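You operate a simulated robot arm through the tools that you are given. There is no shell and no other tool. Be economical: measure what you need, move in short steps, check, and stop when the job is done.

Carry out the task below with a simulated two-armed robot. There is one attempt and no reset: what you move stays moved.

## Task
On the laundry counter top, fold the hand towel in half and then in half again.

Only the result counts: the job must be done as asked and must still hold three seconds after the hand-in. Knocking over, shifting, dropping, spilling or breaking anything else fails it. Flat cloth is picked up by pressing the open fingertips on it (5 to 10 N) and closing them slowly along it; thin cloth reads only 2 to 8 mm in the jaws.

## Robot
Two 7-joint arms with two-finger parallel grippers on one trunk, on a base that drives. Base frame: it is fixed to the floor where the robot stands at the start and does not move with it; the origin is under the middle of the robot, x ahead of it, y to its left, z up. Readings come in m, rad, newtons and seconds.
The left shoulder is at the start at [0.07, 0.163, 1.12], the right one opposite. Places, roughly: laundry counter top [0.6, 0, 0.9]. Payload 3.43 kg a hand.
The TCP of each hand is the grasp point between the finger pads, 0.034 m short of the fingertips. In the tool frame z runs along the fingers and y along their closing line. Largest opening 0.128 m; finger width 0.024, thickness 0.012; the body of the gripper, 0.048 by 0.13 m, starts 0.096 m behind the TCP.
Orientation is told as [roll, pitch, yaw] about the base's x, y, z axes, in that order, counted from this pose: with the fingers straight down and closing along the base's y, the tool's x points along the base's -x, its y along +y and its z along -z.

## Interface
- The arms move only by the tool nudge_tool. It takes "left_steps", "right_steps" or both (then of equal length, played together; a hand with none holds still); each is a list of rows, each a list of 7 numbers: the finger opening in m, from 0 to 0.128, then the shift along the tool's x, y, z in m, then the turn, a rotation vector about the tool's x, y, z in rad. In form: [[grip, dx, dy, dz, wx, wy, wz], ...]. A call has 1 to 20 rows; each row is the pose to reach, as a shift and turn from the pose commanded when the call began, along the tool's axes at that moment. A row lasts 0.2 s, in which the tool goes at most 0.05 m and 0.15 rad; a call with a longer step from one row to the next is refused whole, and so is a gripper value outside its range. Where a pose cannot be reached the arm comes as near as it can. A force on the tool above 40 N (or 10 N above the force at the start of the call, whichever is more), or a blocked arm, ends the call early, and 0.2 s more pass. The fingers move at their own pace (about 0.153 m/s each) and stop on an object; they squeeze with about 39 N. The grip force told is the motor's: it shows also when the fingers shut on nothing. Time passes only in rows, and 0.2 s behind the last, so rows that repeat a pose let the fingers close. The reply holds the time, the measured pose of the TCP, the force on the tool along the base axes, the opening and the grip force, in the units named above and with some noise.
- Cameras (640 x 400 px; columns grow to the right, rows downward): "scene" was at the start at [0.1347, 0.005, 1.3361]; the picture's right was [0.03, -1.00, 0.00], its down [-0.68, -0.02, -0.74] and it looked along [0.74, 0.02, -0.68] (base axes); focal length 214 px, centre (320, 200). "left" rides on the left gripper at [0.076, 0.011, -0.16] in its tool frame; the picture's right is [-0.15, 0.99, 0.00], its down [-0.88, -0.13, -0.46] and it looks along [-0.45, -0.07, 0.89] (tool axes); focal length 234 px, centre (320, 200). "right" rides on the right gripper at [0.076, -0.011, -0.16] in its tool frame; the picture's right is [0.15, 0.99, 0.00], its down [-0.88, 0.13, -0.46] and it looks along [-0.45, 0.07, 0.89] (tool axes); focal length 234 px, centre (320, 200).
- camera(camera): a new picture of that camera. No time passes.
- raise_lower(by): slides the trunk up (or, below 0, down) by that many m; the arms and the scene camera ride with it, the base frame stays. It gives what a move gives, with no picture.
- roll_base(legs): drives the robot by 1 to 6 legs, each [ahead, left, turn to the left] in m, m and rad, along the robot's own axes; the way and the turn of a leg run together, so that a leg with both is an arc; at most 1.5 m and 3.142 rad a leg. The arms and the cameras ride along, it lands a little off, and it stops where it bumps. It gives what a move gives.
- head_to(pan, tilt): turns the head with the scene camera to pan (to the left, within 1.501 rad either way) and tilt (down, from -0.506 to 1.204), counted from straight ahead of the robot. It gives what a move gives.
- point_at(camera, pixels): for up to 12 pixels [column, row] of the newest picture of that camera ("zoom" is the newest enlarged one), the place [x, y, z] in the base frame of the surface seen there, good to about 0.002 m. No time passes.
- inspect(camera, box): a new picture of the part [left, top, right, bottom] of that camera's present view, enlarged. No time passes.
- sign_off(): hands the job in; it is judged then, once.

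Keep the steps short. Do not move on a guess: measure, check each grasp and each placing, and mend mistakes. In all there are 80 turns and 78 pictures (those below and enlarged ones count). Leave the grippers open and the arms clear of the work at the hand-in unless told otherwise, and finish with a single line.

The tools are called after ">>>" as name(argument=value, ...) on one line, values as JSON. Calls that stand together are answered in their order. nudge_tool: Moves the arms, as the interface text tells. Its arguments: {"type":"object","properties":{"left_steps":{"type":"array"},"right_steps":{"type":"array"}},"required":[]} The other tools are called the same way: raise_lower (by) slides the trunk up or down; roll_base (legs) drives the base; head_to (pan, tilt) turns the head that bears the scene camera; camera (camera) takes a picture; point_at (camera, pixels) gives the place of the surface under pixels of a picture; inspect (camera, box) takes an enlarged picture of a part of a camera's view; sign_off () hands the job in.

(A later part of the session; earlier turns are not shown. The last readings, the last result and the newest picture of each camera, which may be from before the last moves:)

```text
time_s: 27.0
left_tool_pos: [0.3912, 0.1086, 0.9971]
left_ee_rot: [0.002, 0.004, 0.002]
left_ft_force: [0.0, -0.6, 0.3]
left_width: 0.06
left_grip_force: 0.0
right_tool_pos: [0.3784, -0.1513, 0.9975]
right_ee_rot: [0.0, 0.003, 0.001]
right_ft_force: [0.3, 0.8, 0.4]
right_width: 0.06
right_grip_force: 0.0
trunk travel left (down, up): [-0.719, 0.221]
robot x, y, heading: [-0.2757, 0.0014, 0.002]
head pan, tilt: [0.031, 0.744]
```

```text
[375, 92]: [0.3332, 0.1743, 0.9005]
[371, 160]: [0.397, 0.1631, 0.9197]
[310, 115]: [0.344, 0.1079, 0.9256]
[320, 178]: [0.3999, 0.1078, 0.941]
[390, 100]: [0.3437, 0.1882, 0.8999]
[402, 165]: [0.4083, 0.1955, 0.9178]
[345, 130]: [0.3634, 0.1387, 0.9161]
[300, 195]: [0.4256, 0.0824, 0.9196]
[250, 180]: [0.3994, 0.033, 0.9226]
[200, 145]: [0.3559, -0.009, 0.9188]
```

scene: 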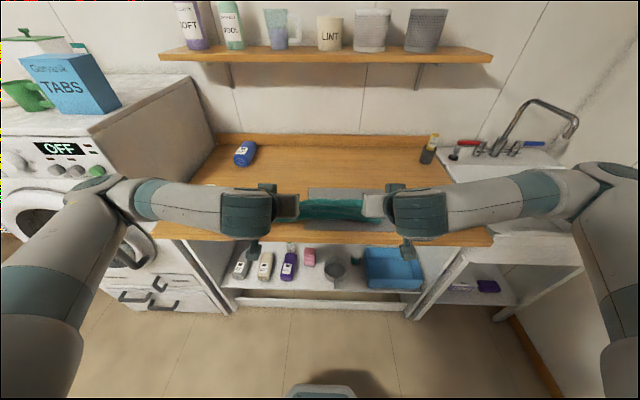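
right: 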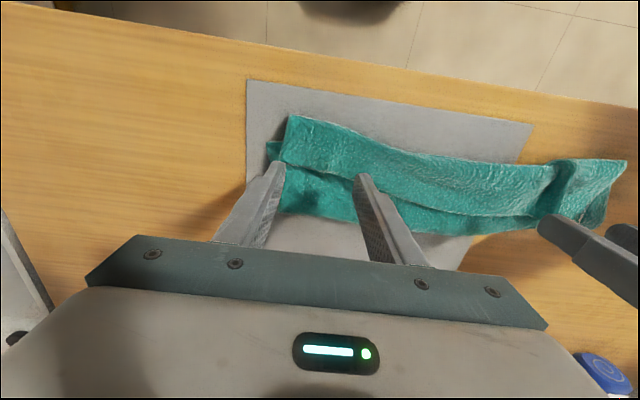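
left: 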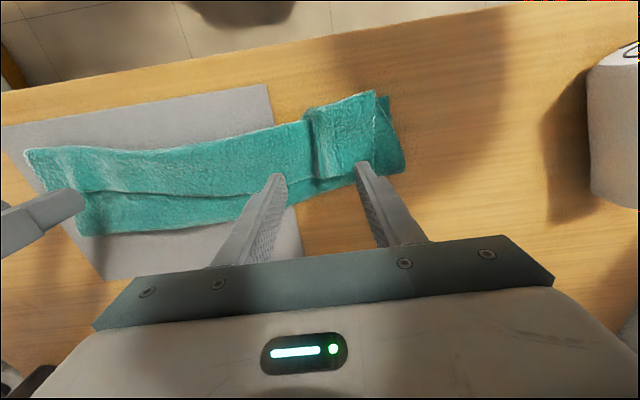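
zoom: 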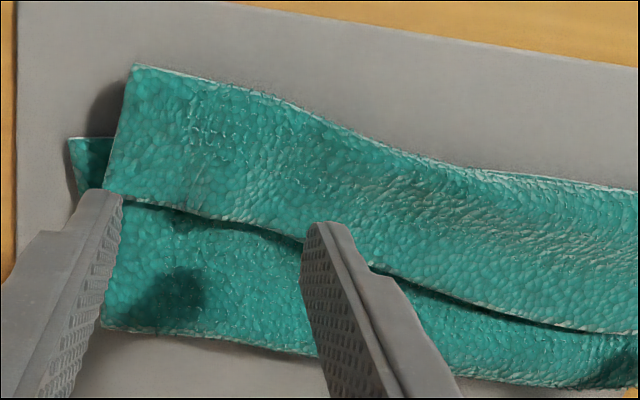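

The free hem is at x≈0.397 on the left and x≈0.380 on the right, at z≈0.92. I'll position the fingers right at the hem with a 0.07 opening and lower to light contact.

>>> nudge_tool(left_steps=[[0.07, 0.001, 0.006, 0.01, 0, 0, 0], [0.07, 0.001, 0.006, 0.025, 0, 0, 0], [0.07, 0.001, 0.006, 0.036, 0, 0, 0], [0.07, 0.001, 0.006, 0.044, 0, 0, 0], [0.07, 0.001, 0.006, 0.048, 0, 0, 0]], right_steps=[[0.07, 0.006, 0.013, 0.01, 0, 0, 0], [0.07, 0.006, 0.013, 0.025, 0, 0, 0], [0.07, 0.006, 0.013, 0.036, 0, 0, 0], [0.07, 0.006, 0.013, 0.044, 0, 0, 0], [0.07, 0.006, 0.013, 0.048, 0, 0, 0]])

>>> inspect(camera="left", box=[190, 70, 430, 220])

>>> inspect(camera="right", box=[220, 90, 460, 240])

```text
time_s: 28.2
left_tool_pos: [0.3882, 0.1155, 0.9521]
left_ee_rot: [0.002, 0.002, 0.001]
left_ft_force: [-0.3, 0.2, 1.3]
left_width: 0.0702
left_grip_force: 0.1
right_tool_pos: [0.3694, -0.1357, 0.9503]
right_ee_rot: [-0.001, 0.0, -0.002]
right_ft_force: [-0.6, 1.1, 3.1]
right_width: 0.0698
right_grip_force: 0.1
trunk travel left (down, up): [-0.719, 0.221]
robot x, y, heading: [-0.2796, 0.0015, -0.004]
head pan, tilt: [0.031, 0.744]
```

```text
2.67 times, centred on (310, 145) of left
```

zoom: 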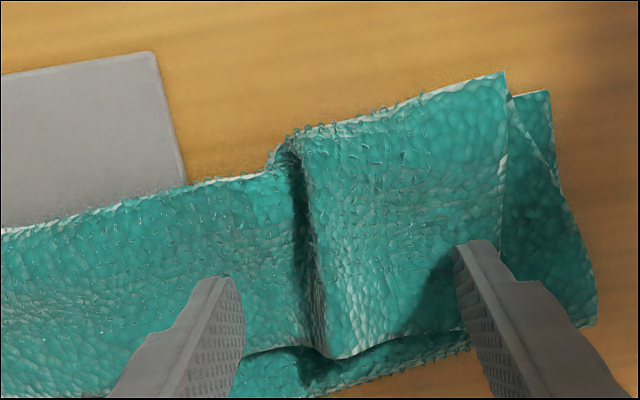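

```text
2.67 times, centred on (340, 165) of right
```

zoom: 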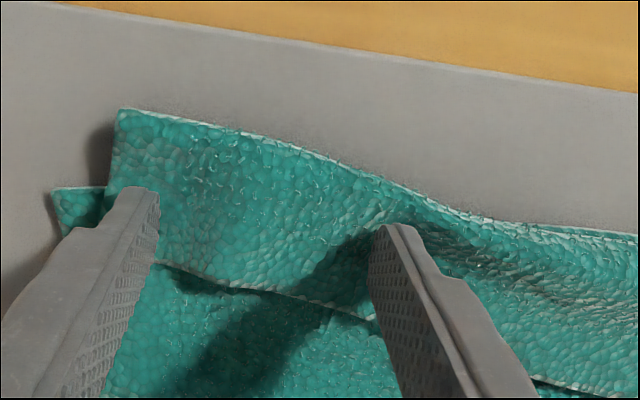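

Both tips are on the flap near the hem. I'll press a few mm more.

>>> nudge_tool(left_steps=[[0.07, 0, 0, 0.003, 0, 0, 0], [0.07, 0, 0, 0.006, 0, 0, 0]], right_steps=[[0.07, 0, 0, 0.002, 0, 0, 0], [0.07, 0, 0, 0.003, 0, 0, 0]])

```text
time_s: 28.8
left_tool_pos: [0.3884, 0.1141, 0.9466]
left_ee_rot: [-0.001, -0.003, 0.001]
left_ft_force: [1.7, 0.2, 8.2]
left_width: 0.0708
left_grip_force: 0.1
right_tool_pos: [0.3692, -0.1382, 0.9482]
right_ee_rot: [-0.001, -0.002, -0.001]
right_ft_force: [-0.3, -0.9, 9.5]
right_width: 0.0698
right_grip_force: 0.1
trunk travel left (down, up): [-0.719, 0.221]
robot x, y, heading: [-0.2775, -0.0004, -0.003]
head pan, tilt: [0.031, 0.744]
```

I'm pressing at 8–9 N. I'll close slowly while easing the hands slightly inward to limit tension.

>>> nudge_tool(left_steps=[[0.066, 0, 0, 0, 0, 0, 0], [0.061, 0, -0.001, 0, 0, 0, 0], [0.056, 0, -0.001, 0, 0, 0, 0], [0.051, 0, -0.002, 0, 0, 0, 0], [0.046, 0, -0.003, 0, 0, 0, 0], [0.041, 0, -0.003, 0, 0, 0, 0], [0.036, 0, -0.004, 0, 0, 0, 0], [0.031, 0, -0.005, 0, 0, 0, 0], [0.026, 0, -0.005, 0, 0, 0, 0], [0.021, 0, -0.006, 0, 0, 0, 0], [0.016, 0, -0.007, 0, 0, 0, 0], [0.012, 0, -0.007, 0, 0, 0, 0], [0.008, 0, -0.008, 0, 0, 0, 0], [0.004, 0, -0.008, 0, 0, 0, 0], [0, 0, -0.008, 0, 0, 0, 0], [0, 0, -0.008, 0, 0, 0, 0], [0, 0, -0.008, 0, 0, 0, 0]], right_steps=[[0.066, 0, 0, 0, 0, 0, 0], [0.061, 0, 0.001, 0, 0, 0, 0], [0.056, 0, 0.001, 0, 0, 0, 0], [0.051, 0, 0.002, 0, 0, 0, 0], [0.046, 0, 0.003, 0, 0, 0, 0], [0.041, 0, 0.003, 0, 0, 0, 0], [0.036, 0, 0.004, 0, 0, 0, 0], [0.031, 0, 0.005, 0, 0, 0, 0], [0.026, 0, 0.005, 0, 0, 0, 0], [0.021, 0, 0.006, 0, 0, 0, 0], [0.016, 0, 0.007, 0, 0, 0, 0], [0.012, 0, 0.007, 0, 0, 0, 0], [0.008, 0, 0.008, 0, 0, 0, 0], [0.004, 0, 0.008, 0, 0, 0, 0], [0, 0, 0.008, 0, 0, 0, 0], [0, 0, 0.008, 0, 0, 0, 0], [0, 0, 0.008, 0, 0, 0, 0]])

>>> camera(camera="left")

>>> camera(camera="right")

```text
time_s: 32.4
left_tool_pos: [0.3867, 0.1069, 0.9455]
left_ee_rot: [0.0, 0.0, 0.001]
left_ft_force: [0.8, -11.3, 6.4]
left_width: 0.0134
left_grip_force: 38.7
right_tool_pos: [0.3675, -0.1271, 0.9494]
right_ee_rot: [0.0, -0.002, -0.002]
right_ft_force: [0.2, 15.1, 5.3]
right_width: 0.0081
right_grip_force: 38.5
trunk travel left (down, up): [-0.719, 0.221]
robot x, y, heading: [-0.2788, 0.0023, -0.001]
head pan, tilt: [0.031, 0.744]
```

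```text
40 pictures are left
```

left: 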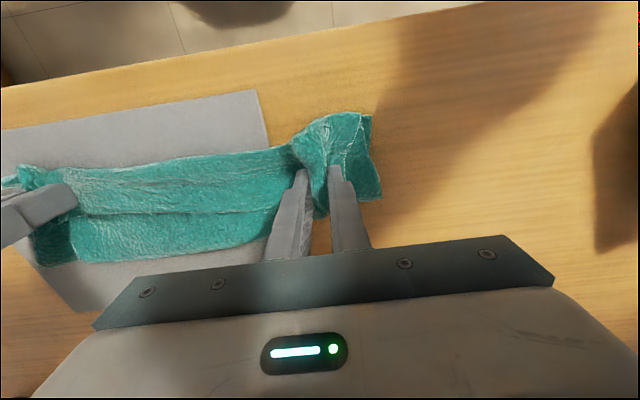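

```text
39 pictures are left
```

right: 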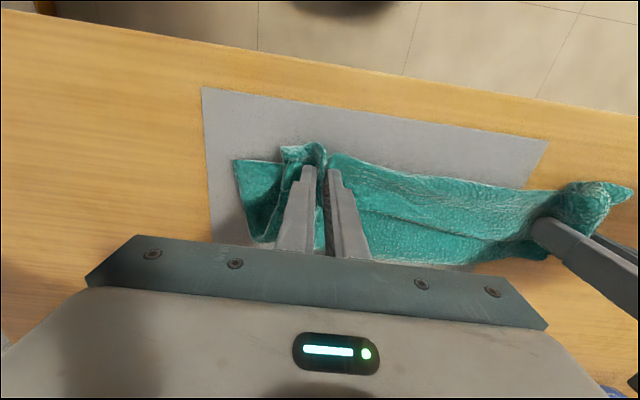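

The widths are 13 and 8 mm, so I may have caught several layers. I'll lift and look.

>>> nudge_tool(left_steps=[[0, 0, 0, -0.03, 0, 0, 0], [0, -0.005, 0, -0.06, 0, 0, 0], [0, -0.015, 0, -0.09, 0, 0, 0], [0, -0.03, 0, -0.12, 0, 0, 0]], right_steps=[[0, 0, 0, -0.03, 0, 0, 0], [0, -0.005, 0, -0.06, 0, 0, 0], [0, -0.015, 0, -0.09, 0, 0, 0], [0, -0.03, 0, -0.12, 0, 0, 0]])

>>> inspect(camera="scene", box=[220, 110, 444, 250])

>>> camera(camera="right")

>>> camera(camera="left")

```text
time_s: 33.4
left_tool_pos: [0.4174, 0.1072, 1.0634]
left_ee_rot: [0.001, 0.001, 0.002]
left_ft_force: [-0.2, -12.7, -0.3]
left_width: 0.0134
left_grip_force: 39.0
right_tool_pos: [0.3991, -0.1271, 1.0678]
right_ee_rot: [0.001, 0.002, -0.002]
right_ft_force: [0.8, 12.4, -0.5]
right_width: 0.0077
right_grip_force: 39.3
trunk travel left (down, up): [-0.719, 0.221]
robot x, y, heading: [-0.275, -0.0006, -0.001]
head pan, tilt: [0.031, 0.744]
```

```text
2.86 times, centred on (332, 180) of scene
```

zoom: 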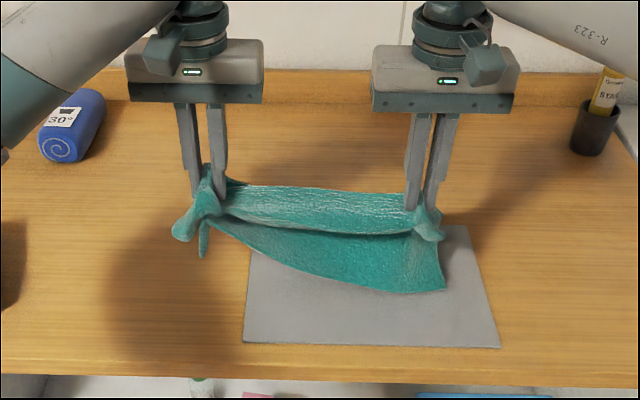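

```text
37 pictures are left
```

right: 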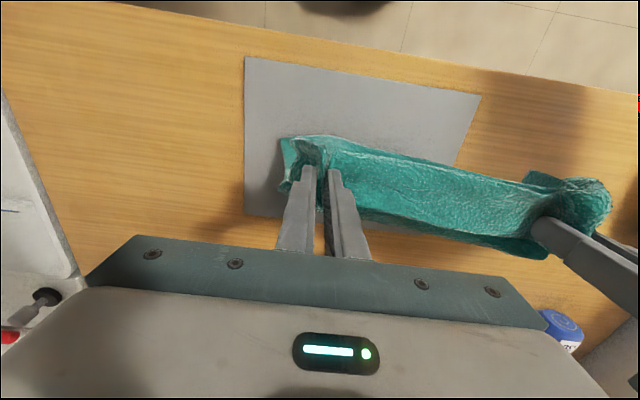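

```text
36 pictures are left
```

left: 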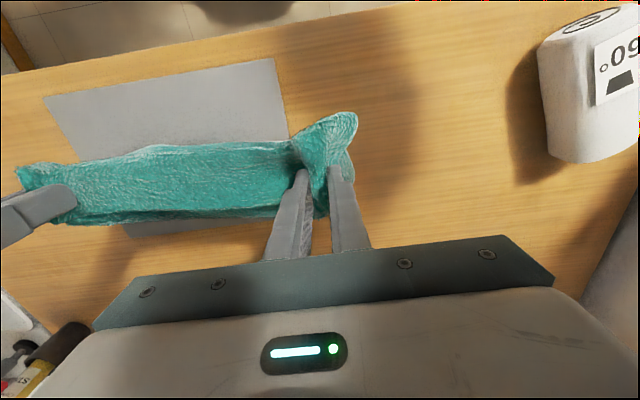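

The hands caught several layers, and the left one has all of them. I'll lay the towel down again slightly further forward, letting the hanging near hem trail toward me, then release and regrasp more carefully.

>>> nudge_tool(left_steps=[[0, 0, 0, 0.02, 0, 0, 0], [0, -0.01, 0, 0.04, 0, 0, 0], [0, -0.03, 0, 0.06, 0, 0, 0], [0, -0.055, 0, 0.075, 0, 0, 0], [0, -0.08, 0, 0.09, 0, 0, 0], [0, -0.1, 0, 0.1, 0, 0, 0], [0, -0.11, 0, 0.108, 0, 0, 0], [0.02, -0.11, 0, 0.108, 0, 0, 0], [0.05, -0.11, 0, 0.108, 0, 0, 0], [0.07, -0.11, 0, 0.108, 0, 0, 0], [0.07, -0.11, 0, 0.08, 0, 0, 0], [0.07, -0.11, 0, 0.04, 0, 0, 0], [0.07, -0.11, 0, 0, 0, 0, 0]], right_steps=[[0, 0, 0, 0.02, 0, 0, 0], [0, -0.01, 0, 0.04, 0, 0, 0], [0, -0.03, 0, 0.06, 0, 0, 0], [0, -0.055, 0, 0.075, 0, 0, 0], [0, -0.08, 0, 0.09, 0, 0, 0], [0, -0.1, 0, 0.1, 0, 0, 0], [0, -0.11, 0, 0.108, 0, 0, 0], [0.02, -0.11, 0, 0.108, 0, 0, 0], [0.05, -0.11, 0, 0.108, 0, 0, 0], [0.07, -0.11, 0, 0.108, 0, 0, 0], [0.07, -0.11, 0, 0.08, 0, 0, 0], [0.07, -0.11, 0, 0.04, 0, 0, 0], [0.07, -0.11, 0, 0, 0, 0, 0]])

>>> inspect(camera="scene", box=[220, 130, 444, 270])

>>> inspect(camera="right", box=[200, 50, 640, 325])

```text
time_s: 36.2
left_tool_pos: [0.5263, 0.1077, 1.0658]
left_ee_rot: [0.001, 0.0, 0.002]
left_ft_force: [-0.8, 0.5, 0.9]
left_width: 0.0699
left_grip_force: 0.0
right_tool_pos: [0.5074, -0.129, 1.0696]
right_ee_rot: [0.0, -0.003, -0.003]
right_ft_force: [0.1, -0.4, -0.2]
right_width: 0.07
right_grip_force: 0.1
trunk travel left (down, up): [-0.719, 0.221]
robot x, y, heading: [-0.2749, 0.0005, -0.003]
head pan, tilt: [0.031, 0.744]
```

```text
2.86 times, centred on (332, 200) of scene
```

zoom: 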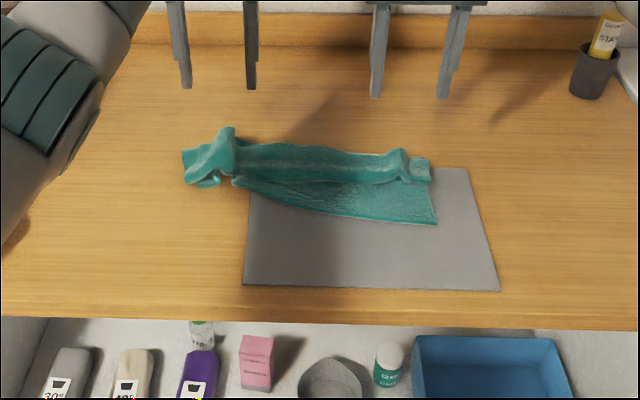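

```text
1.45 times, centred on (420, 188) of right
```

zoom: 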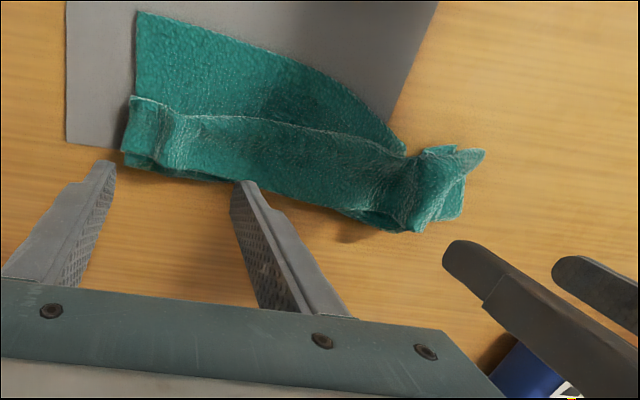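

At the front, a single layer of the near hem is exposed, with the right corner at zoom (437, 222). If I lift by that hem with both hands the rest should hang open, and I can lay it flat again. I'll measure the hem.

>>> inspect(camera="scene", box=[276, 168, 388, 238])

>>> point_at(camera="zoom", pixels=[[302, 204], [298, 180], [250, 196], [200, 186], [150, 168], [110, 150], [70, 130], [200, 165], [150, 150], [296, 110], [60, 100], [320, 340]])

```text
5.71 times, centred on (332, 203) of scene
```

zoom: 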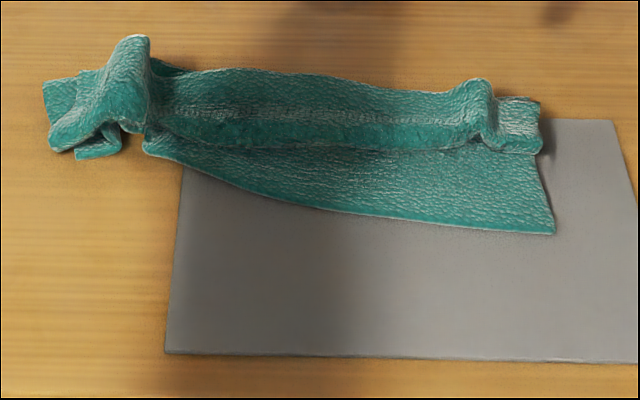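

```text
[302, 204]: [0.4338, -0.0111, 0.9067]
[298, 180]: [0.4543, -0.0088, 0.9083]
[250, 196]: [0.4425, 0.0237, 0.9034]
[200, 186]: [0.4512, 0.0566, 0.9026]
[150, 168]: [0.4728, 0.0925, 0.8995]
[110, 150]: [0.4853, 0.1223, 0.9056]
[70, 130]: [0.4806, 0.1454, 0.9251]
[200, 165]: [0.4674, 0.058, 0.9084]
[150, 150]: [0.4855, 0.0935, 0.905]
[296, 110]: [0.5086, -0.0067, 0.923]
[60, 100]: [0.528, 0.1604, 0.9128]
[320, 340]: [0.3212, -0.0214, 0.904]
```

>>> point_at(camera="zoom", pixels=[[551, 230], [500, 225], [450, 219], [400, 214], [350, 209], [500, 160], [540, 150], [590, 320], [612, 122]])

```text
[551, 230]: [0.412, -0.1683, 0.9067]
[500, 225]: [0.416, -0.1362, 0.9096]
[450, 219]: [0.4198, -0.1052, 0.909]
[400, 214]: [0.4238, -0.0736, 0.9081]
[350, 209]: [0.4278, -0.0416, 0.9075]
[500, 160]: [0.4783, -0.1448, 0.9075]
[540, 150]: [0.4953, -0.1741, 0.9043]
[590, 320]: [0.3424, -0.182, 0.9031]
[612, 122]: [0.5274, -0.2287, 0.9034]
```

The near hem runs from (0.412, -0.168) to about (0.45, 0.05). I'll place the right hand at (0.427, -0.12) and the left at (0.457, 0.03), keeping them 15 cm apart, and go down to near contact.

>>> nudge_tool(left_steps=[[0.05, 0.023, -0.026, 0, 0, 0, 0], [0.05, 0.046, -0.052, 0, 0, 0, 0], [0.05, 0.0693, -0.0777, 0, 0, 0, 0], [0.05, 0.0693, -0.0777, 0.04, 0, 0, 0], [0.05, 0.0693, -0.0777, 0.08, 0, 0, 0], [0.05, 0.0693, -0.0777, 0.108, 0, 0, 0]], right_steps=[[0.06, 0.027, 0.003, 0, 0, 0, 0], [0.06, 0.054, 0.006, 0, 0, 0, 0], [0.06, 0.0804, 0.009, 0, 0, 0, 0], [0.06, 0.0804, 0.009, 0.04, 0, 0, 0], [0.06, 0.0804, 0.009, 0.08, 0, 0, 0], [0.06, 0.0804, 0.009, 0.112, 0, 0, 0]])

>>> camera(camera="left")

>>> camera(camera="right")

```text
time_s: 37.6
left_tool_pos: [0.4584, 0.0292, 0.9556]
left_ee_rot: [0.002, 0.0, 0.002]
left_ft_force: [1.2, 0.7, -0.3]
left_width: 0.0499
left_grip_force: 0.0
right_tool_pos: [0.4283, -0.1206, 0.9551]
right_ee_rot: [-0.001, -0.001, -0.003]
right_ft_force: [0.2, 0.1, -0.6]
right_width: 0.0599
right_grip_force: 0.0
trunk travel left (down, up): [-0.719, 0.221]
robot x, y, heading: [-0.2758, -0.0029, -0.002]
head pan, tilt: [0.031, 0.744]
```

```text
32 pictures are left
```

left: 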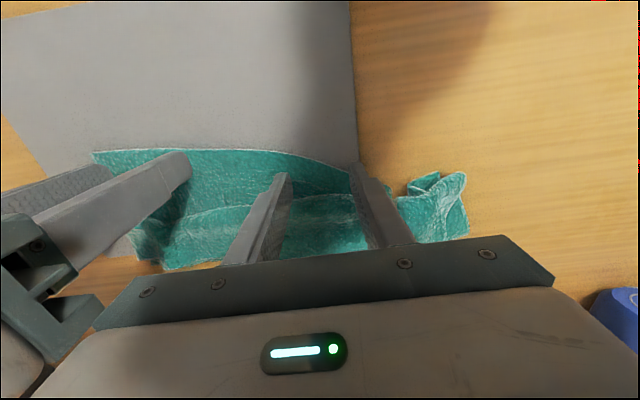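

```text
31 pictures are left
```

right: 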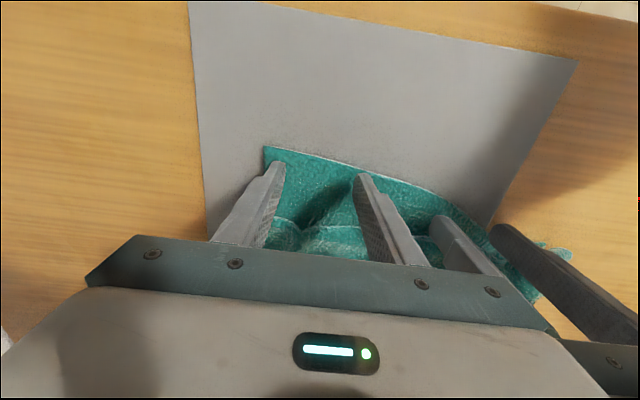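

Both hands are over the hem, so I'll press.

>>> nudge_tool(left_steps=[[0.05, 0, 0, 0.008, 0, 0, 0], [0.05, 0, 0, 0.014, 0, 0, 0], [0.05, 0, 0, 0.016, 0, 0, 0]], right_steps=[[0.06, 0, 0, 0.008, 0, 0, 0], [0.06, 0, 0, 0.014, 0, 0, 0], [0.06, 0, 0, 0.016, 0, 0, 0]])

```text
time_s: 38.4
left_tool_pos: [0.4584, 0.0284, 0.9419]
left_ee_rot: [0.002, -0.002, 0.001]
left_ft_force: [2.7, 1.5, 5.7]
left_width: 0.0501
left_grip_force: 0.1
right_tool_pos: [0.4292, -0.1203, 0.9421]
right_ee_rot: [0.001, -0.001, -0.006]
right_ft_force: [1.4, -1.5, 8.5]
right_width: 0.0602
right_grip_force: 0.1
trunk travel left (down, up): [-0.719, 0.221]
robot x, y, heading: [-0.2782, 0.0042, 0.001]
head pan, tilt: [0.031, 0.744]
```

>>> nudge_tool(left_steps=[[0.05, 0, 0, 0.0007, 0, 0, 0], [0.046, 0, 0, 0.0007, 0, 0, 0], [0.042, 0, 0, 0.0007, 0, 0, 0], [0.038, 0, 0, 0.0007, 0, 0, 0], [0.034, 0, 0, 0.0007, 0, 0, 0], [0.03, 0, 0, 0.0007, 0, 0, 0], [0.026, 0, 0, 0.0007, 0, 0, 0], [0.022, 0, 0, 0.0007, 0, 0, 0], [0.018, 0, 0, 0.0007, 0, 0, 0], [0.014, 0, 0, 0.0007, 0, 0, 0], [0.01, 0, 0, 0.0007, 0, 0, 0], [0.006, 0, 0, 0.0007, 0, 0, 0], [0.003, 0, 0, 0.0007, 0, 0, 0], [0, 0, 0, 0.0007, 0, 0, 0], [0, 0, 0, 0.0007, 0, 0, 0], [0, 0, 0, 0.0007, 0, 0, 0]], right_steps=[[0.06, 0, 0, 0, 0, 0, 0], [0.055, 0, 0, 0, 0, 0, 0], [0.05, 0, 0, 0, 0, 0, 0], [0.045, 0, 0, 0, 0, 0, 0], [0.04, 0, 0, 0, 0, 0, 0], [0.035, 0, 0, 0, 0, 0, 0], [0.03, 0, 0, 0, 0, 0, 0], [0.025, 0, 0, 0, 0, 0, 0], [0.02, 0, 0, 0, 0, 0, 0], [0.016, 0, 0, 0, 0, 0, 0], [0.012, 0, 0, 0, 0, 0, 0], [0.008, 0, 0, 0, 0, 0, 0], [0.004, 0, 0, 0, 0, 0, 0], [0, 0, 0, 0, 0, 0, 0], [0, 0, 0, 0, 0, 0, 0], [0, 0, 0, 0, 0, 0, 0]])

```text
time_s: 41.8
left_tool_pos: [0.4572, 0.0259, 0.9412]
left_ee_rot: [-0.002, 0.001, -0.001]
left_ft_force: [-4.5, -29.0, 8.5]
left_width: 0.0045
left_grip_force: 39.2
right_tool_pos: [0.4268, -0.1184, 0.9421]
right_ee_rot: [0.002, -0.003, 0.001]
right_ft_force: [1.7, 28.0, 7.0]
right_width: 0.0045
right_grip_force: 39.1
trunk travel left (down, up): [-0.719, 0.221]
robot x, y, heading: [-0.2791, -0.002, -0.002]
head pan, tilt: [0.031, 0.744]
```

Both hands hold a single layer at 4.5 mm. I'll lift high to let the towel unfold.

>>> nudge_tool(left_steps=[[0, 0, 0, -0.03, 0, 0, 0], [0, 0, -0.001, -0.07, 0, 0, 0], [0, 0, -0.002, -0.11, 0, 0, 0], [0, 0, -0.002, -0.15, 0, 0, 0], [0, 0, -0.002, -0.19, 0, 0, 0], [0, 0, -0.002, -0.23, 0, 0, 0], [0, 0, -0.002, -0.27, 0, 0, 0], [0, 0, -0.002, -0.27, 0, 0, 0]], right_steps=[[0, 0, 0, -0.03, 0, 0, 0], [0, 0, 0.001, -0.07, 0, 0, 0], [0, 0, 0.002, -0.11, 0, 0, 0], [0, 0, 0.002, -0.15, 0, 0, 0], [0, 0, 0.002, -0.19, 0, 0, 0], [0, 0, 0.002, -0.23, 0, 0, 0], [0, 0, 0.002, -0.27, 0, 0, 0], [0, 0, 0.002, -0.27, 0, 0, 0]])

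>>> camera(camera="scene")

```text
time_s: 43.6
left_tool_pos: [0.4613, 0.0263, 1.2089]
left_ee_rot: [0.002, 0.002, 0.001]
left_ft_force: [-3.1, -18.4, -0.2]
left_width: 0.0045
left_grip_force: 38.4
right_tool_pos: [0.4298, -0.118, 1.2099]
right_ee_rot: [-0.002, 0.002, -0.004]
right_ft_force: [2.7, 18.6, -0.1]
right_width: 0.0043
right_grip_force: 38.6
trunk travel left (down, up): [-0.719, 0.221]
robot x, y, heading: [-0.2801, -0.0037, -0.0]
head pan, tilt: [0.031, 0.744]
```

```text
30 pictures are left
```

scene: 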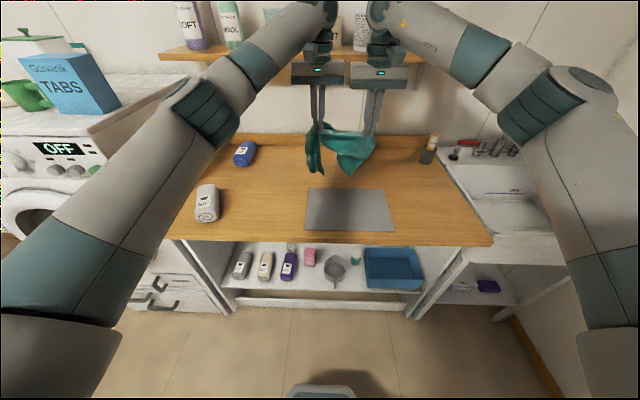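

>>> inspect(camera="scene", box=[275, 60, 403, 190])

```text
3.08 times, centred on (339, 125) of scene
```

zoom: 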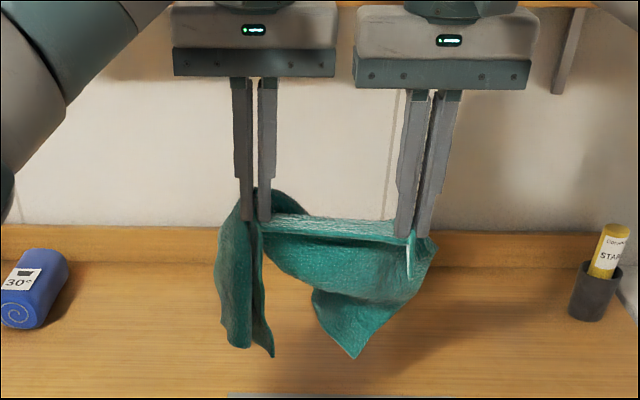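

The towel hangs from the near hem, with its left part drooping. I'll move forward and touch the lower part down, then draw back toward the robot while lowering so it spreads out.

>>> nudge_tool(left_steps=[[0, -0.025, 0, 0.02, 0, 0, 0], [0, -0.05, 0, 0.04, 0, 0, 0], [0, -0.075, 0, 0.06, 0, 0, 0], [0, -0.1, 0, 0.08, 0, 0, 0], [0, -0.1, 0, 0.09, 0, 0, 0], [0, -0.095, 0, 0.1, 0, 0, 0], [0, -0.08, 0, 0.115, 0, 0, 0], [0, -0.06, 0, 0.135, 0, 0, 0], [0, -0.04, 0, 0.155, 0, 0, 0], [0, -0.015, 0, 0.18, 0, 0, 0], [0, 0.01, 0, 0.2, 0, 0, 0], [0, 0.035, 0, 0.22, 0, 0, 0], [0, 0.06, 0, 0.235, 0, 0, 0], [0, 0.08, 0, 0.25, 0, 0, 0], [0, 0.09, 0, 0.258, 0, 0, 0]], right_steps=[[0, -0.032, 0, 0.02, 0, 0, 0], [0, -0.065, 0, 0.04, 0, 0, 0], [0, -0.097, 0, 0.06, 0, 0, 0], [0, -0.13, 0, 0.08, 0, 0, 0], [0, -0.13, 0, 0.09, 0, 0, 0], [0, -0.125, 0, 0.1, 0, 0, 0], [0, -0.11, 0, 0.115, 0, 0, 0], [0, -0.09, 0, 0.135, 0, 0, 0], [0, -0.07, 0, 0.155, 0, 0, 0], [0, -0.045, 0, 0.18, 0, 0, 0], [0, -0.018, 0, 0.2, 0, 0, 0], [0, 0.008, 0, 0.22, 0, 0, 0], [0, 0.033, 0, 0.235, 0, 0, 0], [0, 0.055, 0, 0.25, 0, 0, 0], [0, 0.065, 0, 0.258, 0, 0, 0]])

>>> inspect(camera="scene", box=[220, 110, 444, 250])

```text
time_s: 44.8
left_tool_pos: [0.5233, 0.0276, 1.1218]
left_ee_rot: [-0.009, -0.004, -0.013]
left_ft_force: [3.3, -13.8, -0.6]
left_width: 0.0043
left_grip_force: 39.4
left hand out of reach, approached as far as the arm can: row 3, 4, 5, 6
right_tool_pos: [0.5414, -0.1141, 1.1187]
right_ee_rot: [0.012, 0.003, 0.014]
right_ft_force: [-2.8, 13.8, -0.3]
right_width: 0.0045
right_grip_force: 39.2
right hand out of reach, approached as far as the arm can: row 4, 5, 6
trunk travel left (down, up): [-0.719, 0.221]
robot x, y, heading: [-0.2787, -0.0006, -0.008]
head pan, tilt: [0.031, 0.744]
stopped in row 6 (left hand): the force on the tool passed its limit (the readings are from after the stop); the commanded pose is now the measured one
```

```text
2.86 times, centred on (332, 180) of scene
```

zoom: 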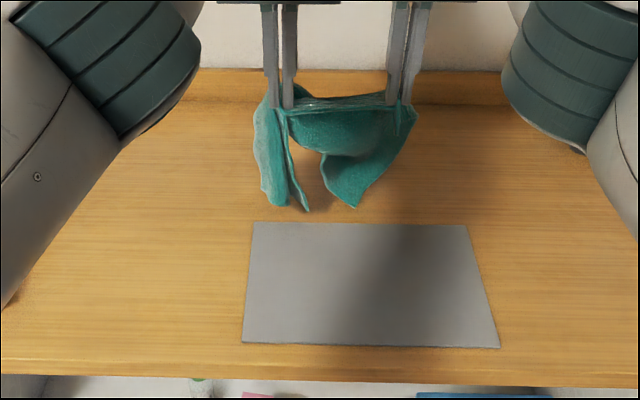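

The stop came with the arms at the edge of reach, and the cloth bottom is now about at the counter. I'll do the draw-back and lowering from here.

>>> nudge_tool(left_steps=[[0, 0.005, 0, 0.015, 0, 0, 0], [0, 0.015, 0, 0.03, 0, 0, 0], [0, 0.03, 0, 0.045, 0, 0, 0], [0, 0.045, 0, 0.06, 0, 0, 0], [0, 0.065, 0, 0.078, 0, 0, 0], [0, 0.085, 0, 0.098, 0, 0, 0], [0, 0.105, 0, 0.118, 0, 0, 0], [0, 0.125, 0, 0.138, 0, 0, 0], [0, 0.14, 0, 0.155, 0, 0, 0], [0, 0.153, 0, 0.17, 0, 0, 0]], right_steps=[[0, 0.01, 0, 0.015, 0, 0, 0], [0, 0.025, 0, 0.03, 0, 0, 0], [0, 0.04, 0, 0.045, 0, 0, 0], [0, 0.06, 0, 0.06, 0, 0, 0], [0, 0.08, 0, 0.078, 0, 0, 0], [0, 0.1, 0, 0.098, 0, 0, 0], [0, 0.125, 0, 0.118, 0, 0, 0], [0, 0.145, 0, 0.138, 0, 0, 0], [0, 0.165, 0, 0.155, 0, 0, 0], [0, 0.176, 0, 0.17, 0, 0, 0]])

>>> inspect(camera="scene", box=[220, 110, 444, 250])

```text
time_s: 47.0
left_tool_pos: [0.3697, 0.0309, 0.9517]
left_ee_rot: [-0.008, -0.003, -0.007]
left_ft_force: [0.8, -27.7, -1.2]
left_width: 0.0048
left_grip_force: 38.9
right_tool_pos: [0.3648, -0.1163, 0.9503]
right_ee_rot: [0.01, 0.0, 0.011]
right_ft_force: [-0.4, 26.8, 0.4]
right_width: 0.0044
right_grip_force: 38.5
trunk travel left (down, up): [-0.719, 0.221]
robot x, y, heading: [-0.2785, 0.0026, -0.001]
head pan, tilt: [0.031, 0.744]
```

```text
2.86 times, centred on (332, 180) of scene
```

zoom: 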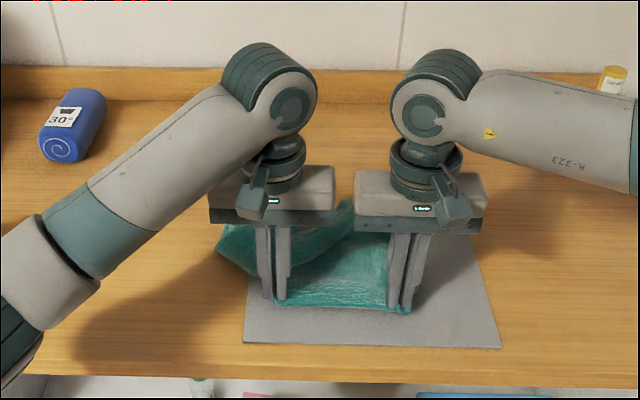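

The towel is drawn out and the mat hasn't moved. I'll lower the last few mm, release, lift the hands clear and look.

>>> nudge_tool(left_steps=[[0, 0, 0, 0.006, 0, 0, 0], [0.015, 0, 0, 0.006, 0, 0, 0], [0.03, 0, 0, 0.006, 0, 0, 0], [0.03, 0, 0, -0.03, 0, 0, 0], [0.03, 0, 0.02, -0.07, 0, 0, 0], [0.03, 0, 0.06, -0.1, 0, 0, 0], [0.03, 0, 0.1, -0.12, 0, 0, 0], [0.03, 0, 0.14, -0.12, 0, 0, 0], [0.03, 0, 0.18, -0.12, 0, 0, 0], [0.03, 0, 0.22, -0.12, 0, 0, 0]], right_steps=[[0, 0, 0, 0.006, 0, 0, 0], [0.015, 0, 0, 0.006, 0, 0, 0], [0.03, 0, 0, 0.006, 0, 0, 0], [0.03, 0, 0, -0.03, 0, 0, 0], [0.03, 0, -0.02, -0.07, 0, 0, 0], [0.03, 0, -0.06, -0.1, 0, 0, 0], [0.03, 0, -0.1, -0.12, 0, 0, 0], [0.03, 0, -0.14, -0.12, 0, 0, 0], [0.03, 0, -0.18, -0.12, 0, 0, 0], [0.03, 0, -0.2, -0.12, 0, 0, 0]])

>>> inspect(camera="scene", box=[240, 130, 416, 240])

```text
time_s: 49.2
left_tool_pos: [0.3724, 0.2545, 1.0715]
left_ee_rot: [-0.009, -0.004, -0.009]
left_ft_force: [-0.2, -0.1, -0.3]
left_width: 0.0301
left_grip_force: 0.0
right_tool_pos: [0.3658, -0.3172, 1.0705]
right_ee_rot: [0.007, 0.001, 0.011]
right_ft_force: [0.7, 0.2, -0.1]
right_width: 0.03
right_grip_force: 0.1
trunk travel left (down, up): [-0.719, 0.221]
robot x, y, heading: [-0.2753, 0.0032, 0.004]
head pan, tilt: [0.031, 0.744]
```

```text
3.64 times, centred on (328, 185) of scene
```

zoom: 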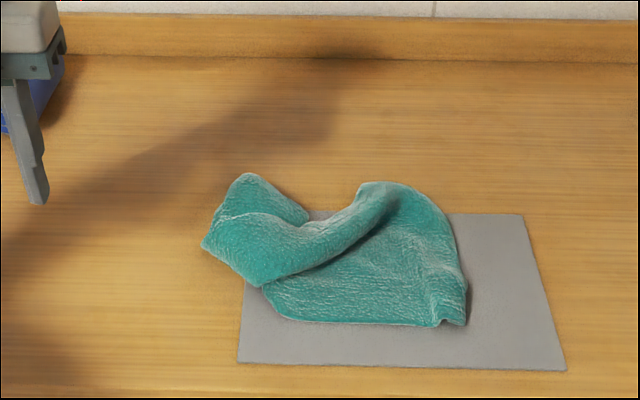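

The left half has folded over onto the rest. I'll look closer with the left camera.

>>> inspect(camera="scene", box=[288, 172, 376, 227])

>>> camera(camera="left")

```text
7.27 times, centred on (332, 200) of scene
```

zoom: 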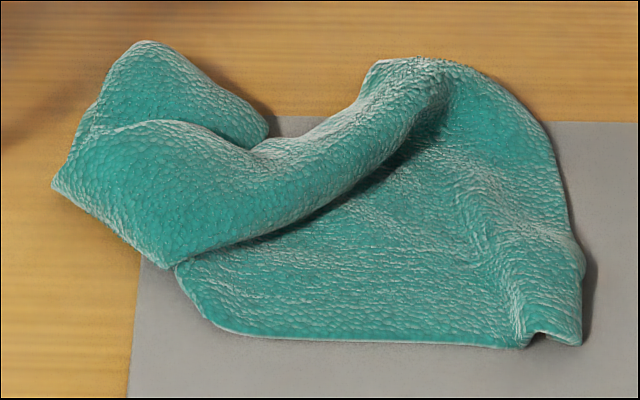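

```text
24 pictures are left
```

left: 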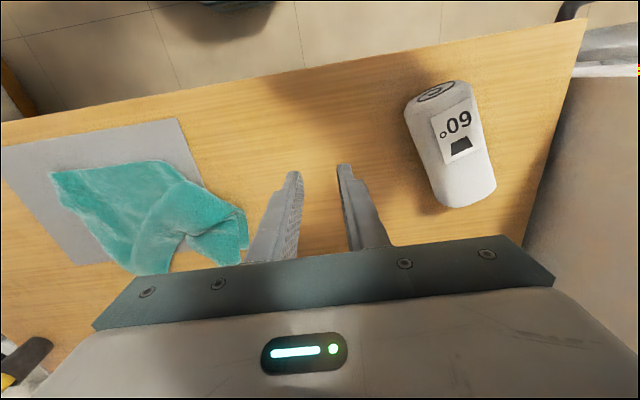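

I'll measure the lump. The leftmost point at zoom (55, 185) looks like a corner I can pull out.

>>> point_at(camera="zoom", pixels=[[58, 185], [100, 190], [165, 260], [90, 125], [150, 50], [255, 125], [180, 120], [375, 70], [540, 140], [575, 335], [230, 325], [330, 170]])

>>> inspect(camera="left", box=[40, 150, 260, 285])

```text
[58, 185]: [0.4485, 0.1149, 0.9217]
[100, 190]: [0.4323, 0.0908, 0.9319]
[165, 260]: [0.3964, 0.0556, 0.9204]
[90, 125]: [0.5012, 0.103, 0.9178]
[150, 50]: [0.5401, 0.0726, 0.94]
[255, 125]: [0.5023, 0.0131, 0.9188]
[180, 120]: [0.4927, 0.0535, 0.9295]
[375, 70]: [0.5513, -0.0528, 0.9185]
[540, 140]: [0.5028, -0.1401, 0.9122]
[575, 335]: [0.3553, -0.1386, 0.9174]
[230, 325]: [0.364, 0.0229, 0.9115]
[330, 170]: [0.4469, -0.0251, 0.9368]
```

```text
2.91 times, centred on (150, 218) of left
```

zoom: 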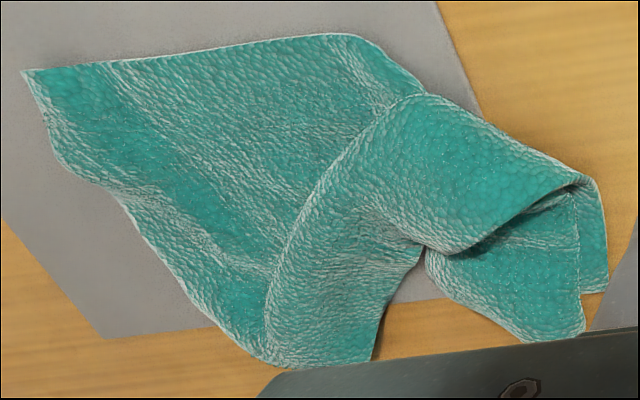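

The left-camera view shows the layout. The lower piece at the far left, zoom (520–600, 290–335), holds the left corners. I'll measure it.

>>> point_at(camera="zoom", pixels=[[603, 288], [582, 330], [520, 338], [450, 275], [575, 200], [540, 270], [590, 240], [420, 95], [500, 180], [370, 355], [268, 362], [578, 178]])

```text
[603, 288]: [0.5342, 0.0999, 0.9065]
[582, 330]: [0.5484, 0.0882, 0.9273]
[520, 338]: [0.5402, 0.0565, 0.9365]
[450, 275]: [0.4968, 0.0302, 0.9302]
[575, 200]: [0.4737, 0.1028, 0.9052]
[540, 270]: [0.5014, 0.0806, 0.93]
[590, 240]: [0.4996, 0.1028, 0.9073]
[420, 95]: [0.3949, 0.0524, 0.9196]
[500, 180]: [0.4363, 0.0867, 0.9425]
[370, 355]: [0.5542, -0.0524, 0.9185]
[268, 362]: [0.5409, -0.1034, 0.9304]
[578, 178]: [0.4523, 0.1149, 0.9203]
```

The bottom layer's outer edge looks like the near hem, ending in the left corner near (0.534, 0.10). I'll grip that hem's two ends, right hand at (0.370, -0.105) and left at (0.52, 0.065), then lift and spread them so the towel hangs open.

>>> nudge_tool(left_steps=[[0.05, -0.025, -0.032, 0, 0, 0, 0], [0.05, -0.05, -0.064, 0, 0, 0, 0], [0.05, -0.075, -0.096, 0, 0, 0, 0], [0.05, -0.1, -0.128, 0, 0, 0, 0], [0.05, -0.125, -0.16, 0, 0, 0, 0], [0.05, -0.148, -0.1895, 0, 0, 0, 0], [0.05, -0.148, -0.1895, 0.04, 0, 0, 0], [0.05, -0.148, -0.1895, 0.08, 0, 0, 0], [0.05, -0.148, -0.1895, 0.1, 0, 0, 0]], right_steps=[[0.05, -0.001, 0.036, 0, 0, 0, 0], [0.05, -0.002, 0.072, 0, 0, 0, 0], [0.05, -0.003, 0.108, 0, 0, 0, 0], [0.05, -0.004, 0.144, 0, 0, 0, 0], [0.05, -0.004, 0.18, 0, 0, 0, 0], [0.05, -0.004, 0.212, 0, 0, 0, 0], [0.05, -0.004, 0.212, 0.04, 0, 0, 0], [0.05, -0.004, 0.212, 0.08, 0, 0, 0], [0.05, -0.004, 0.212, 0.115, 0, 0, 0]])

>>> inspect(camera="left", box=[180, 60, 460, 235])

>>> inspect(camera="right", box=[180, 60, 460, 235])

```text
time_s: 51.2
left_tool_pos: [0.5182, 0.0614, 0.971]
left_ee_rot: [-0.005, 0.0, -0.01]
left_ft_force: [0.0, -1.0, 0.1]
left_width: 0.0497
left_grip_force: 0.1
right_tool_pos: [0.3691, -0.1052, 0.9543]
right_ee_rot: [0.009, 0.004, 0.009]
right_ft_force: [-0.5, 0.1, 0.3]
right_width: 0.0497
right_grip_force: 0.0
trunk travel left (down, up): [-0.719, 0.221]
robot x, y, heading: [-0.277, 0.0002, 0.003]
head pan, tilt: [0.031, 0.744]
```

```text
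2.29 times, centred on (320, 148) of left
```

zoom: 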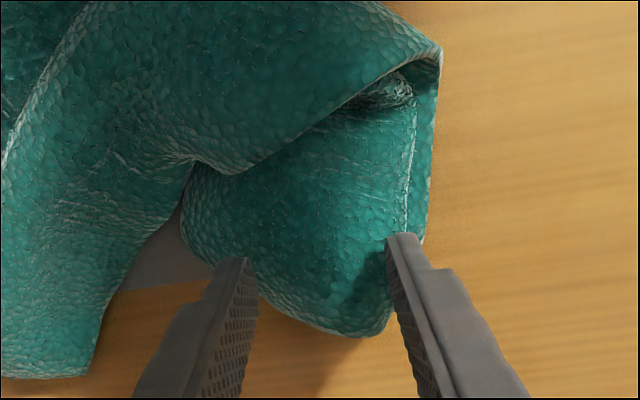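

```text
2.29 times, centred on (320, 148) of right
```

zoom: 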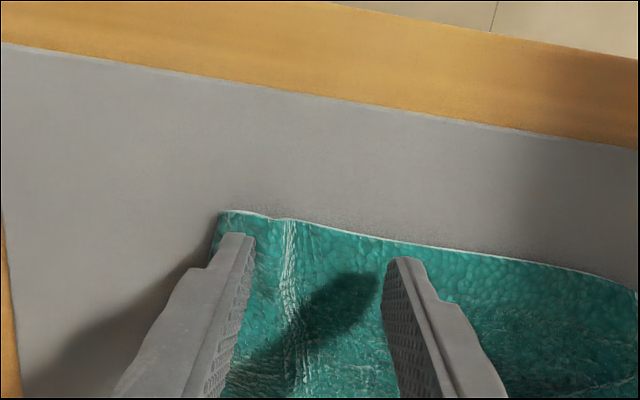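

The fingers are over the left end. I'll press both, with the left only on compressible layers.

>>> nudge_tool(left_steps=[[0.05, 0, 0, 0.008, 0, 0, 0], [0.05, 0, 0, 0.016, 0, 0, 0], [0.05, 0, 0, 0.022, 0, 0, 0], [0.05, 0, 0, 0.026, 0, 0, 0]], right_steps=[[0.05, 0, 0, 0.006, 0, 0, 0], [0.05, 0, 0, 0.01, 0, 0, 0], [0.05, 0, 0, 0.013, 0, 0, 0], [0.05, 0, 0, 0.0145, 0, 0, 0]])

```text
time_s: 52.2
left_tool_pos: [0.5183, 0.062, 0.9482]
left_ee_rot: [-0.007, -0.004, -0.01]
left_ft_force: [-0.1, 0.7, 1.3]
left_width: 0.0502
left_grip_force: 0.1
right_tool_pos: [0.3688, -0.1027, 0.9423]
right_ee_rot: [0.011, -0.002, 0.011]
right_ft_force: [4.4, -0.8, 15.1]
right_width: 0.0503
right_grip_force: 0.8
trunk travel left (down, up): [-0.719, 0.221]
robot x, y, heading: [-0.2769, 0.0019, 0.0]
head pan, tilt: [0.031, 0.744]
```

>>> nudge_tool(left_steps=[[0.05, 0, 0, 0.004, 0, 0, 0], [0.05, 0, 0, 0.007, 0, 0, 0], [0.05, 0, 0, 0.007, 0, 0, 0]], right_steps=[[0.05, 0, 0, -0.002, 0, 0, 0], [0.05, 0, 0, -0.002, 0, 0, 0], [0.05, 0, 0, -0.002, 0, 0, 0]])

```text
time_s: 53.0
left_tool_pos: [0.5175, 0.061, 0.9433]
left_ee_rot: [-0.008, -0.01, -0.01]
left_ft_force: [6.3, -0.1, 21.6]
left_width: 0.05
left_grip_force: 0.0
right_tool_pos: [0.365, -0.1031, 0.9429]
right_ee_rot: [0.008, 0.001, 0.01]
right_ft_force: [3.8, 0.3, 5.2]
right_width: 0.05
right_grip_force: 0.1
trunk travel left (down, up): [-0.719, 0.221]
robot x, y, heading: [-0.2784, 0.0004, -0.002]
head pan, tilt: [0.031, 0.744]
```

>>> nudge_tool(left_steps=[[0.05, 0, 0, -0.003, 0, 0, 0], [0.046, 0, 0, -0.003, 0, 0, 0], [0.042, 0, 0, -0.003, 0, 0, 0], [0.038, 0, 0, -0.003, 0, 0, 0], [0.034, 0, 0, -0.003, 0, 0, 0], [0.03, 0, 0, -0.003, 0, 0, 0], [0.026, 0, 0, -0.003, 0, 0, 0], [0.022, 0, 0, -0.003, 0, 0, 0], [0.018, 0, 0, -0.003, 0, 0, 0], [0.014, 0, 0, -0.003, 0, 0, 0], [0.01, 0, 0, -0.003, 0, 0, 0], [0.006, 0, 0, -0.003, 0, 0, 0], [0.003, 0, 0, -0.003, 0, 0, 0], [0, 0, 0, -0.003, 0, 0, 0], [0, 0, 0, -0.003, 0, 0, 0], [0, 0, 0, -0.003, 0, 0, 0]], right_steps=[[0.05, 0, 0, 0.0005, 0, 0, 0], [0.046, 0, 0, 0.0005, 0, 0, 0], [0.042, 0, 0, 0.0005, 0, 0, 0], [0.038, 0, 0, 0.0005, 0, 0, 0], [0.034, 0, 0, 0.0005, 0, 0, 0], [0.03, 0, 0, 0.0005, 0, 0, 0], [0.026, 0, 0, 0.0005, 0, 0, 0], [0.022, 0, 0, 0.0005, 0, 0, 0], [0.018, 0, 0, 0.0005, 0, 0, 0], [0.014, 0, 0, 0.0005, 0, 0, 0], [0.01, 0, 0, 0.0005, 0, 0, 0], [0.006, 0, 0, 0.0005, 0, 0, 0], [0.003, 0, 0, 0.0005, 0, 0, 0], [0, 0, 0, 0.0005, 0, 0, 0], [0, 0, 0, 0.0005, 0, 0, 0], [0, 0, 0, 0.0005, 0, 0, 0]])

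```text
time_s: 56.4
left_tool_pos: [0.5175, 0.0623, 0.9426]
left_ee_rot: [-0.007, -0.004, -0.006]
left_ft_force: [0.8, 5.8, 10.0]
left_width: 0.015
left_grip_force: 39.1
right_tool_pos: [0.368, -0.1045, 0.9435]
right_ee_rot: [0.008, 0.0, 0.01]
right_ft_force: [-0.5, 0.1, 0.5]
right_width: 0.0038
right_grip_force: 37.9
trunk travel left (down, up): [-0.719, 0.221]
robot x, y, heading: [-0.2802, -0.0034, -0.002]
head pan, tilt: [0.031, 0.744]
```

The right hand holds 3.8 mm, and the left holds 15 mm, so several layers. I'll lift and spread moderately, then look.

>>> nudge_tool(left_steps=[[0, 0.005, 0.005, -0.03, 0, 0, 0], [0, 0.015, 0.01, -0.065, 0, 0, 0], [0, 0.025, 0.018, -0.1, 0, 0, 0], [0, 0.035, 0.026, -0.135, 0, 0, 0], [0, 0.045, 0.034, -0.17, 0, 0, 0], [0, 0.055, 0.042, -0.205, 0, 0, 0], [0, 0.06, 0.05, -0.24, 0, 0, 0], [0, 0.06, 0.05, -0.27, 0, 0, 0]], right_steps=[[0, -0.005, -0.005, -0.03, 0, 0, 0], [0, -0.015, -0.01, -0.065, 0, 0, 0], [0, -0.025, -0.015, -0.1, 0, 0, 0], [0, -0.035, -0.02, -0.135, 0, 0, 0], [0, -0.045, -0.025, -0.17, 0, 0, 0], [0, -0.055, -0.03, -0.205, 0, 0, 0], [0, -0.06, -0.035, -0.24, 0, 0, 0], [0, -0.06, -0.035, -0.27, 0, 0, 0]])

>>> inspect(camera="scene", box=[250, 50, 426, 190])

```text
time_s: 58.2
left_tool_pos: [0.4573, 0.1139, 1.2123]
left_ee_rot: [-0.005, -0.004, -0.009]
left_ft_force: [0.6, -3.1, -1.3]
left_width: 0.0133
left_grip_force: 38.9
right_tool_pos: [0.427, -0.1413, 1.2136]
right_ee_rot: [0.01, 0.001, 0.011]
right_ft_force: [-0.3, 2.6, -0.5]
right_width: 0.004
right_grip_force: 38.7
trunk travel left (down, up): [-0.719, 0.221]
robot x, y, heading: [-0.2808, 0.001, -0.0]
head pan, tilt: [0.031, 0.744]
```

```text
2.86 times, centred on (338, 120) of scene
```

zoom: 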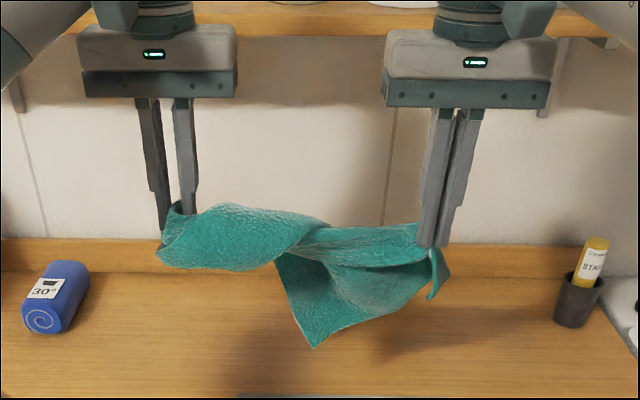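

A free corner hangs in the middle while the left hand holds a bunch. The right hand holds one corner. I'll raise the trunk and release the left hand so the towel hangs open from the right, then take the free adjacent corner with the left.

>>> raise_lower(by=0.16)

>>> nudge_tool(left_steps=[[0.03, 0, 0, 0, 0, 0, 0], [0.06, 0, 0, 0, 0, 0, 0], [0.1, 0, 0, 0, 0, 0, 0], [0.1, 0, 0, -0.03, 0, 0, 0], [0.1, 0, 0.03, -0.05, 0, 0, 0], [0.1, 0, 0.07, -0.05, 0, 0, 0], [0.1, 0, 0.07, -0.05, 0, 0, 0], [0.1, 0, 0.07, -0.05, 0, 0, 0], [0.1, 0, 0.07, -0.05, 0, 0, 0]])

>>> camera(camera="scene")

```text
time_s: 60.1
left_tool_pos: [0.4596, 0.1149, 1.3709]
left_ee_rot: [-0.007, -0.003, -0.009]
left_ft_force: [0.6, -3.1, -1.0]
left_width: 0.0131
left_grip_force: 39.4
right_tool_pos: [0.4283, -0.1403, 1.3711]
right_ee_rot: [0.008, 0.003, 0.008]
right_ft_force: [-0.5, 2.0, -0.8]
right_width: 0.0039
right_grip_force: 38.9
trunk travel left (down, up): [-0.879, 0.061]
robot x, y, heading: [-0.2775, 0.0012, -0.002]
head pan, tilt: [0.031, 0.744]
```

```text
time_s: 62.1
left_tool_pos: [0.4593, 0.1853, 1.4207]
left_ee_rot: [-0.009, -0.001, -0.008]
left_ft_force: [0.1, 0.3, -0.4]
left_width: 0.0999
left_grip_force: 0.1
right_tool_pos: [0.4286, -0.1376, 1.3724]
right_ee_rot: [0.007, 0.004, 0.008]
right_ft_force: [-0.2, -0.2, -1.1]
right_width: 0.0042
right_grip_force: 38.4
trunk travel left (down, up): [-0.879, 0.061]
robot x, y, heading: [-0.2758, 0.0003, -0.002]
head pan, tilt: [0.031, 0.744]
```

```text
19 pictures are left
```

scene: 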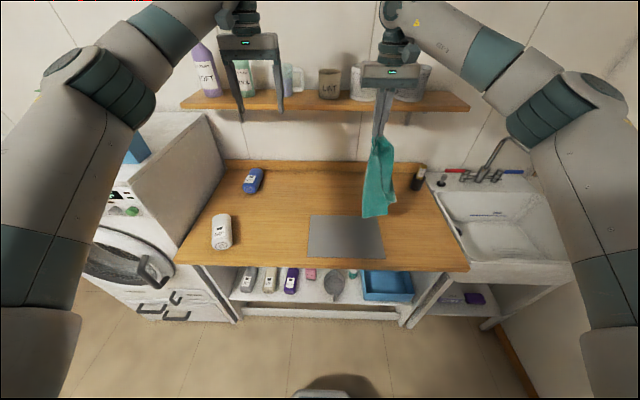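

It now hangs cleanly from the right hand. I'll zoom in to find the adjacent corners.

>>> inspect(camera="scene", box=[336, 118, 432, 226])

>>> inspect(camera="left", box=[0, 0, 640, 400])

```text
3.70 times, centred on (384, 172) of scene
```

zoom: 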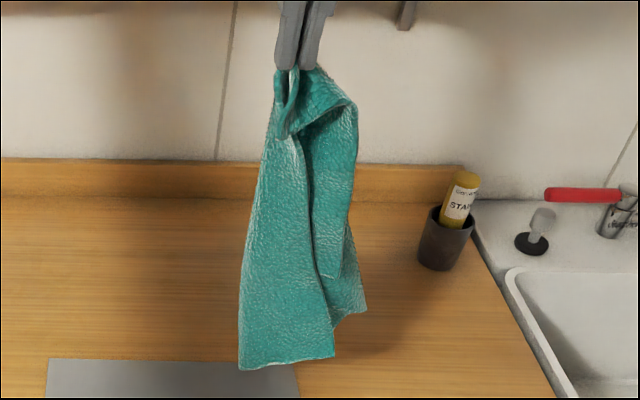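

```text
1.00 times, centred on (320, 200) of left
```

zoom: 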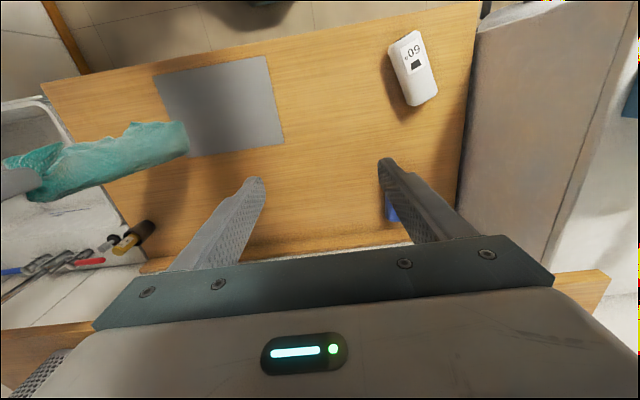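

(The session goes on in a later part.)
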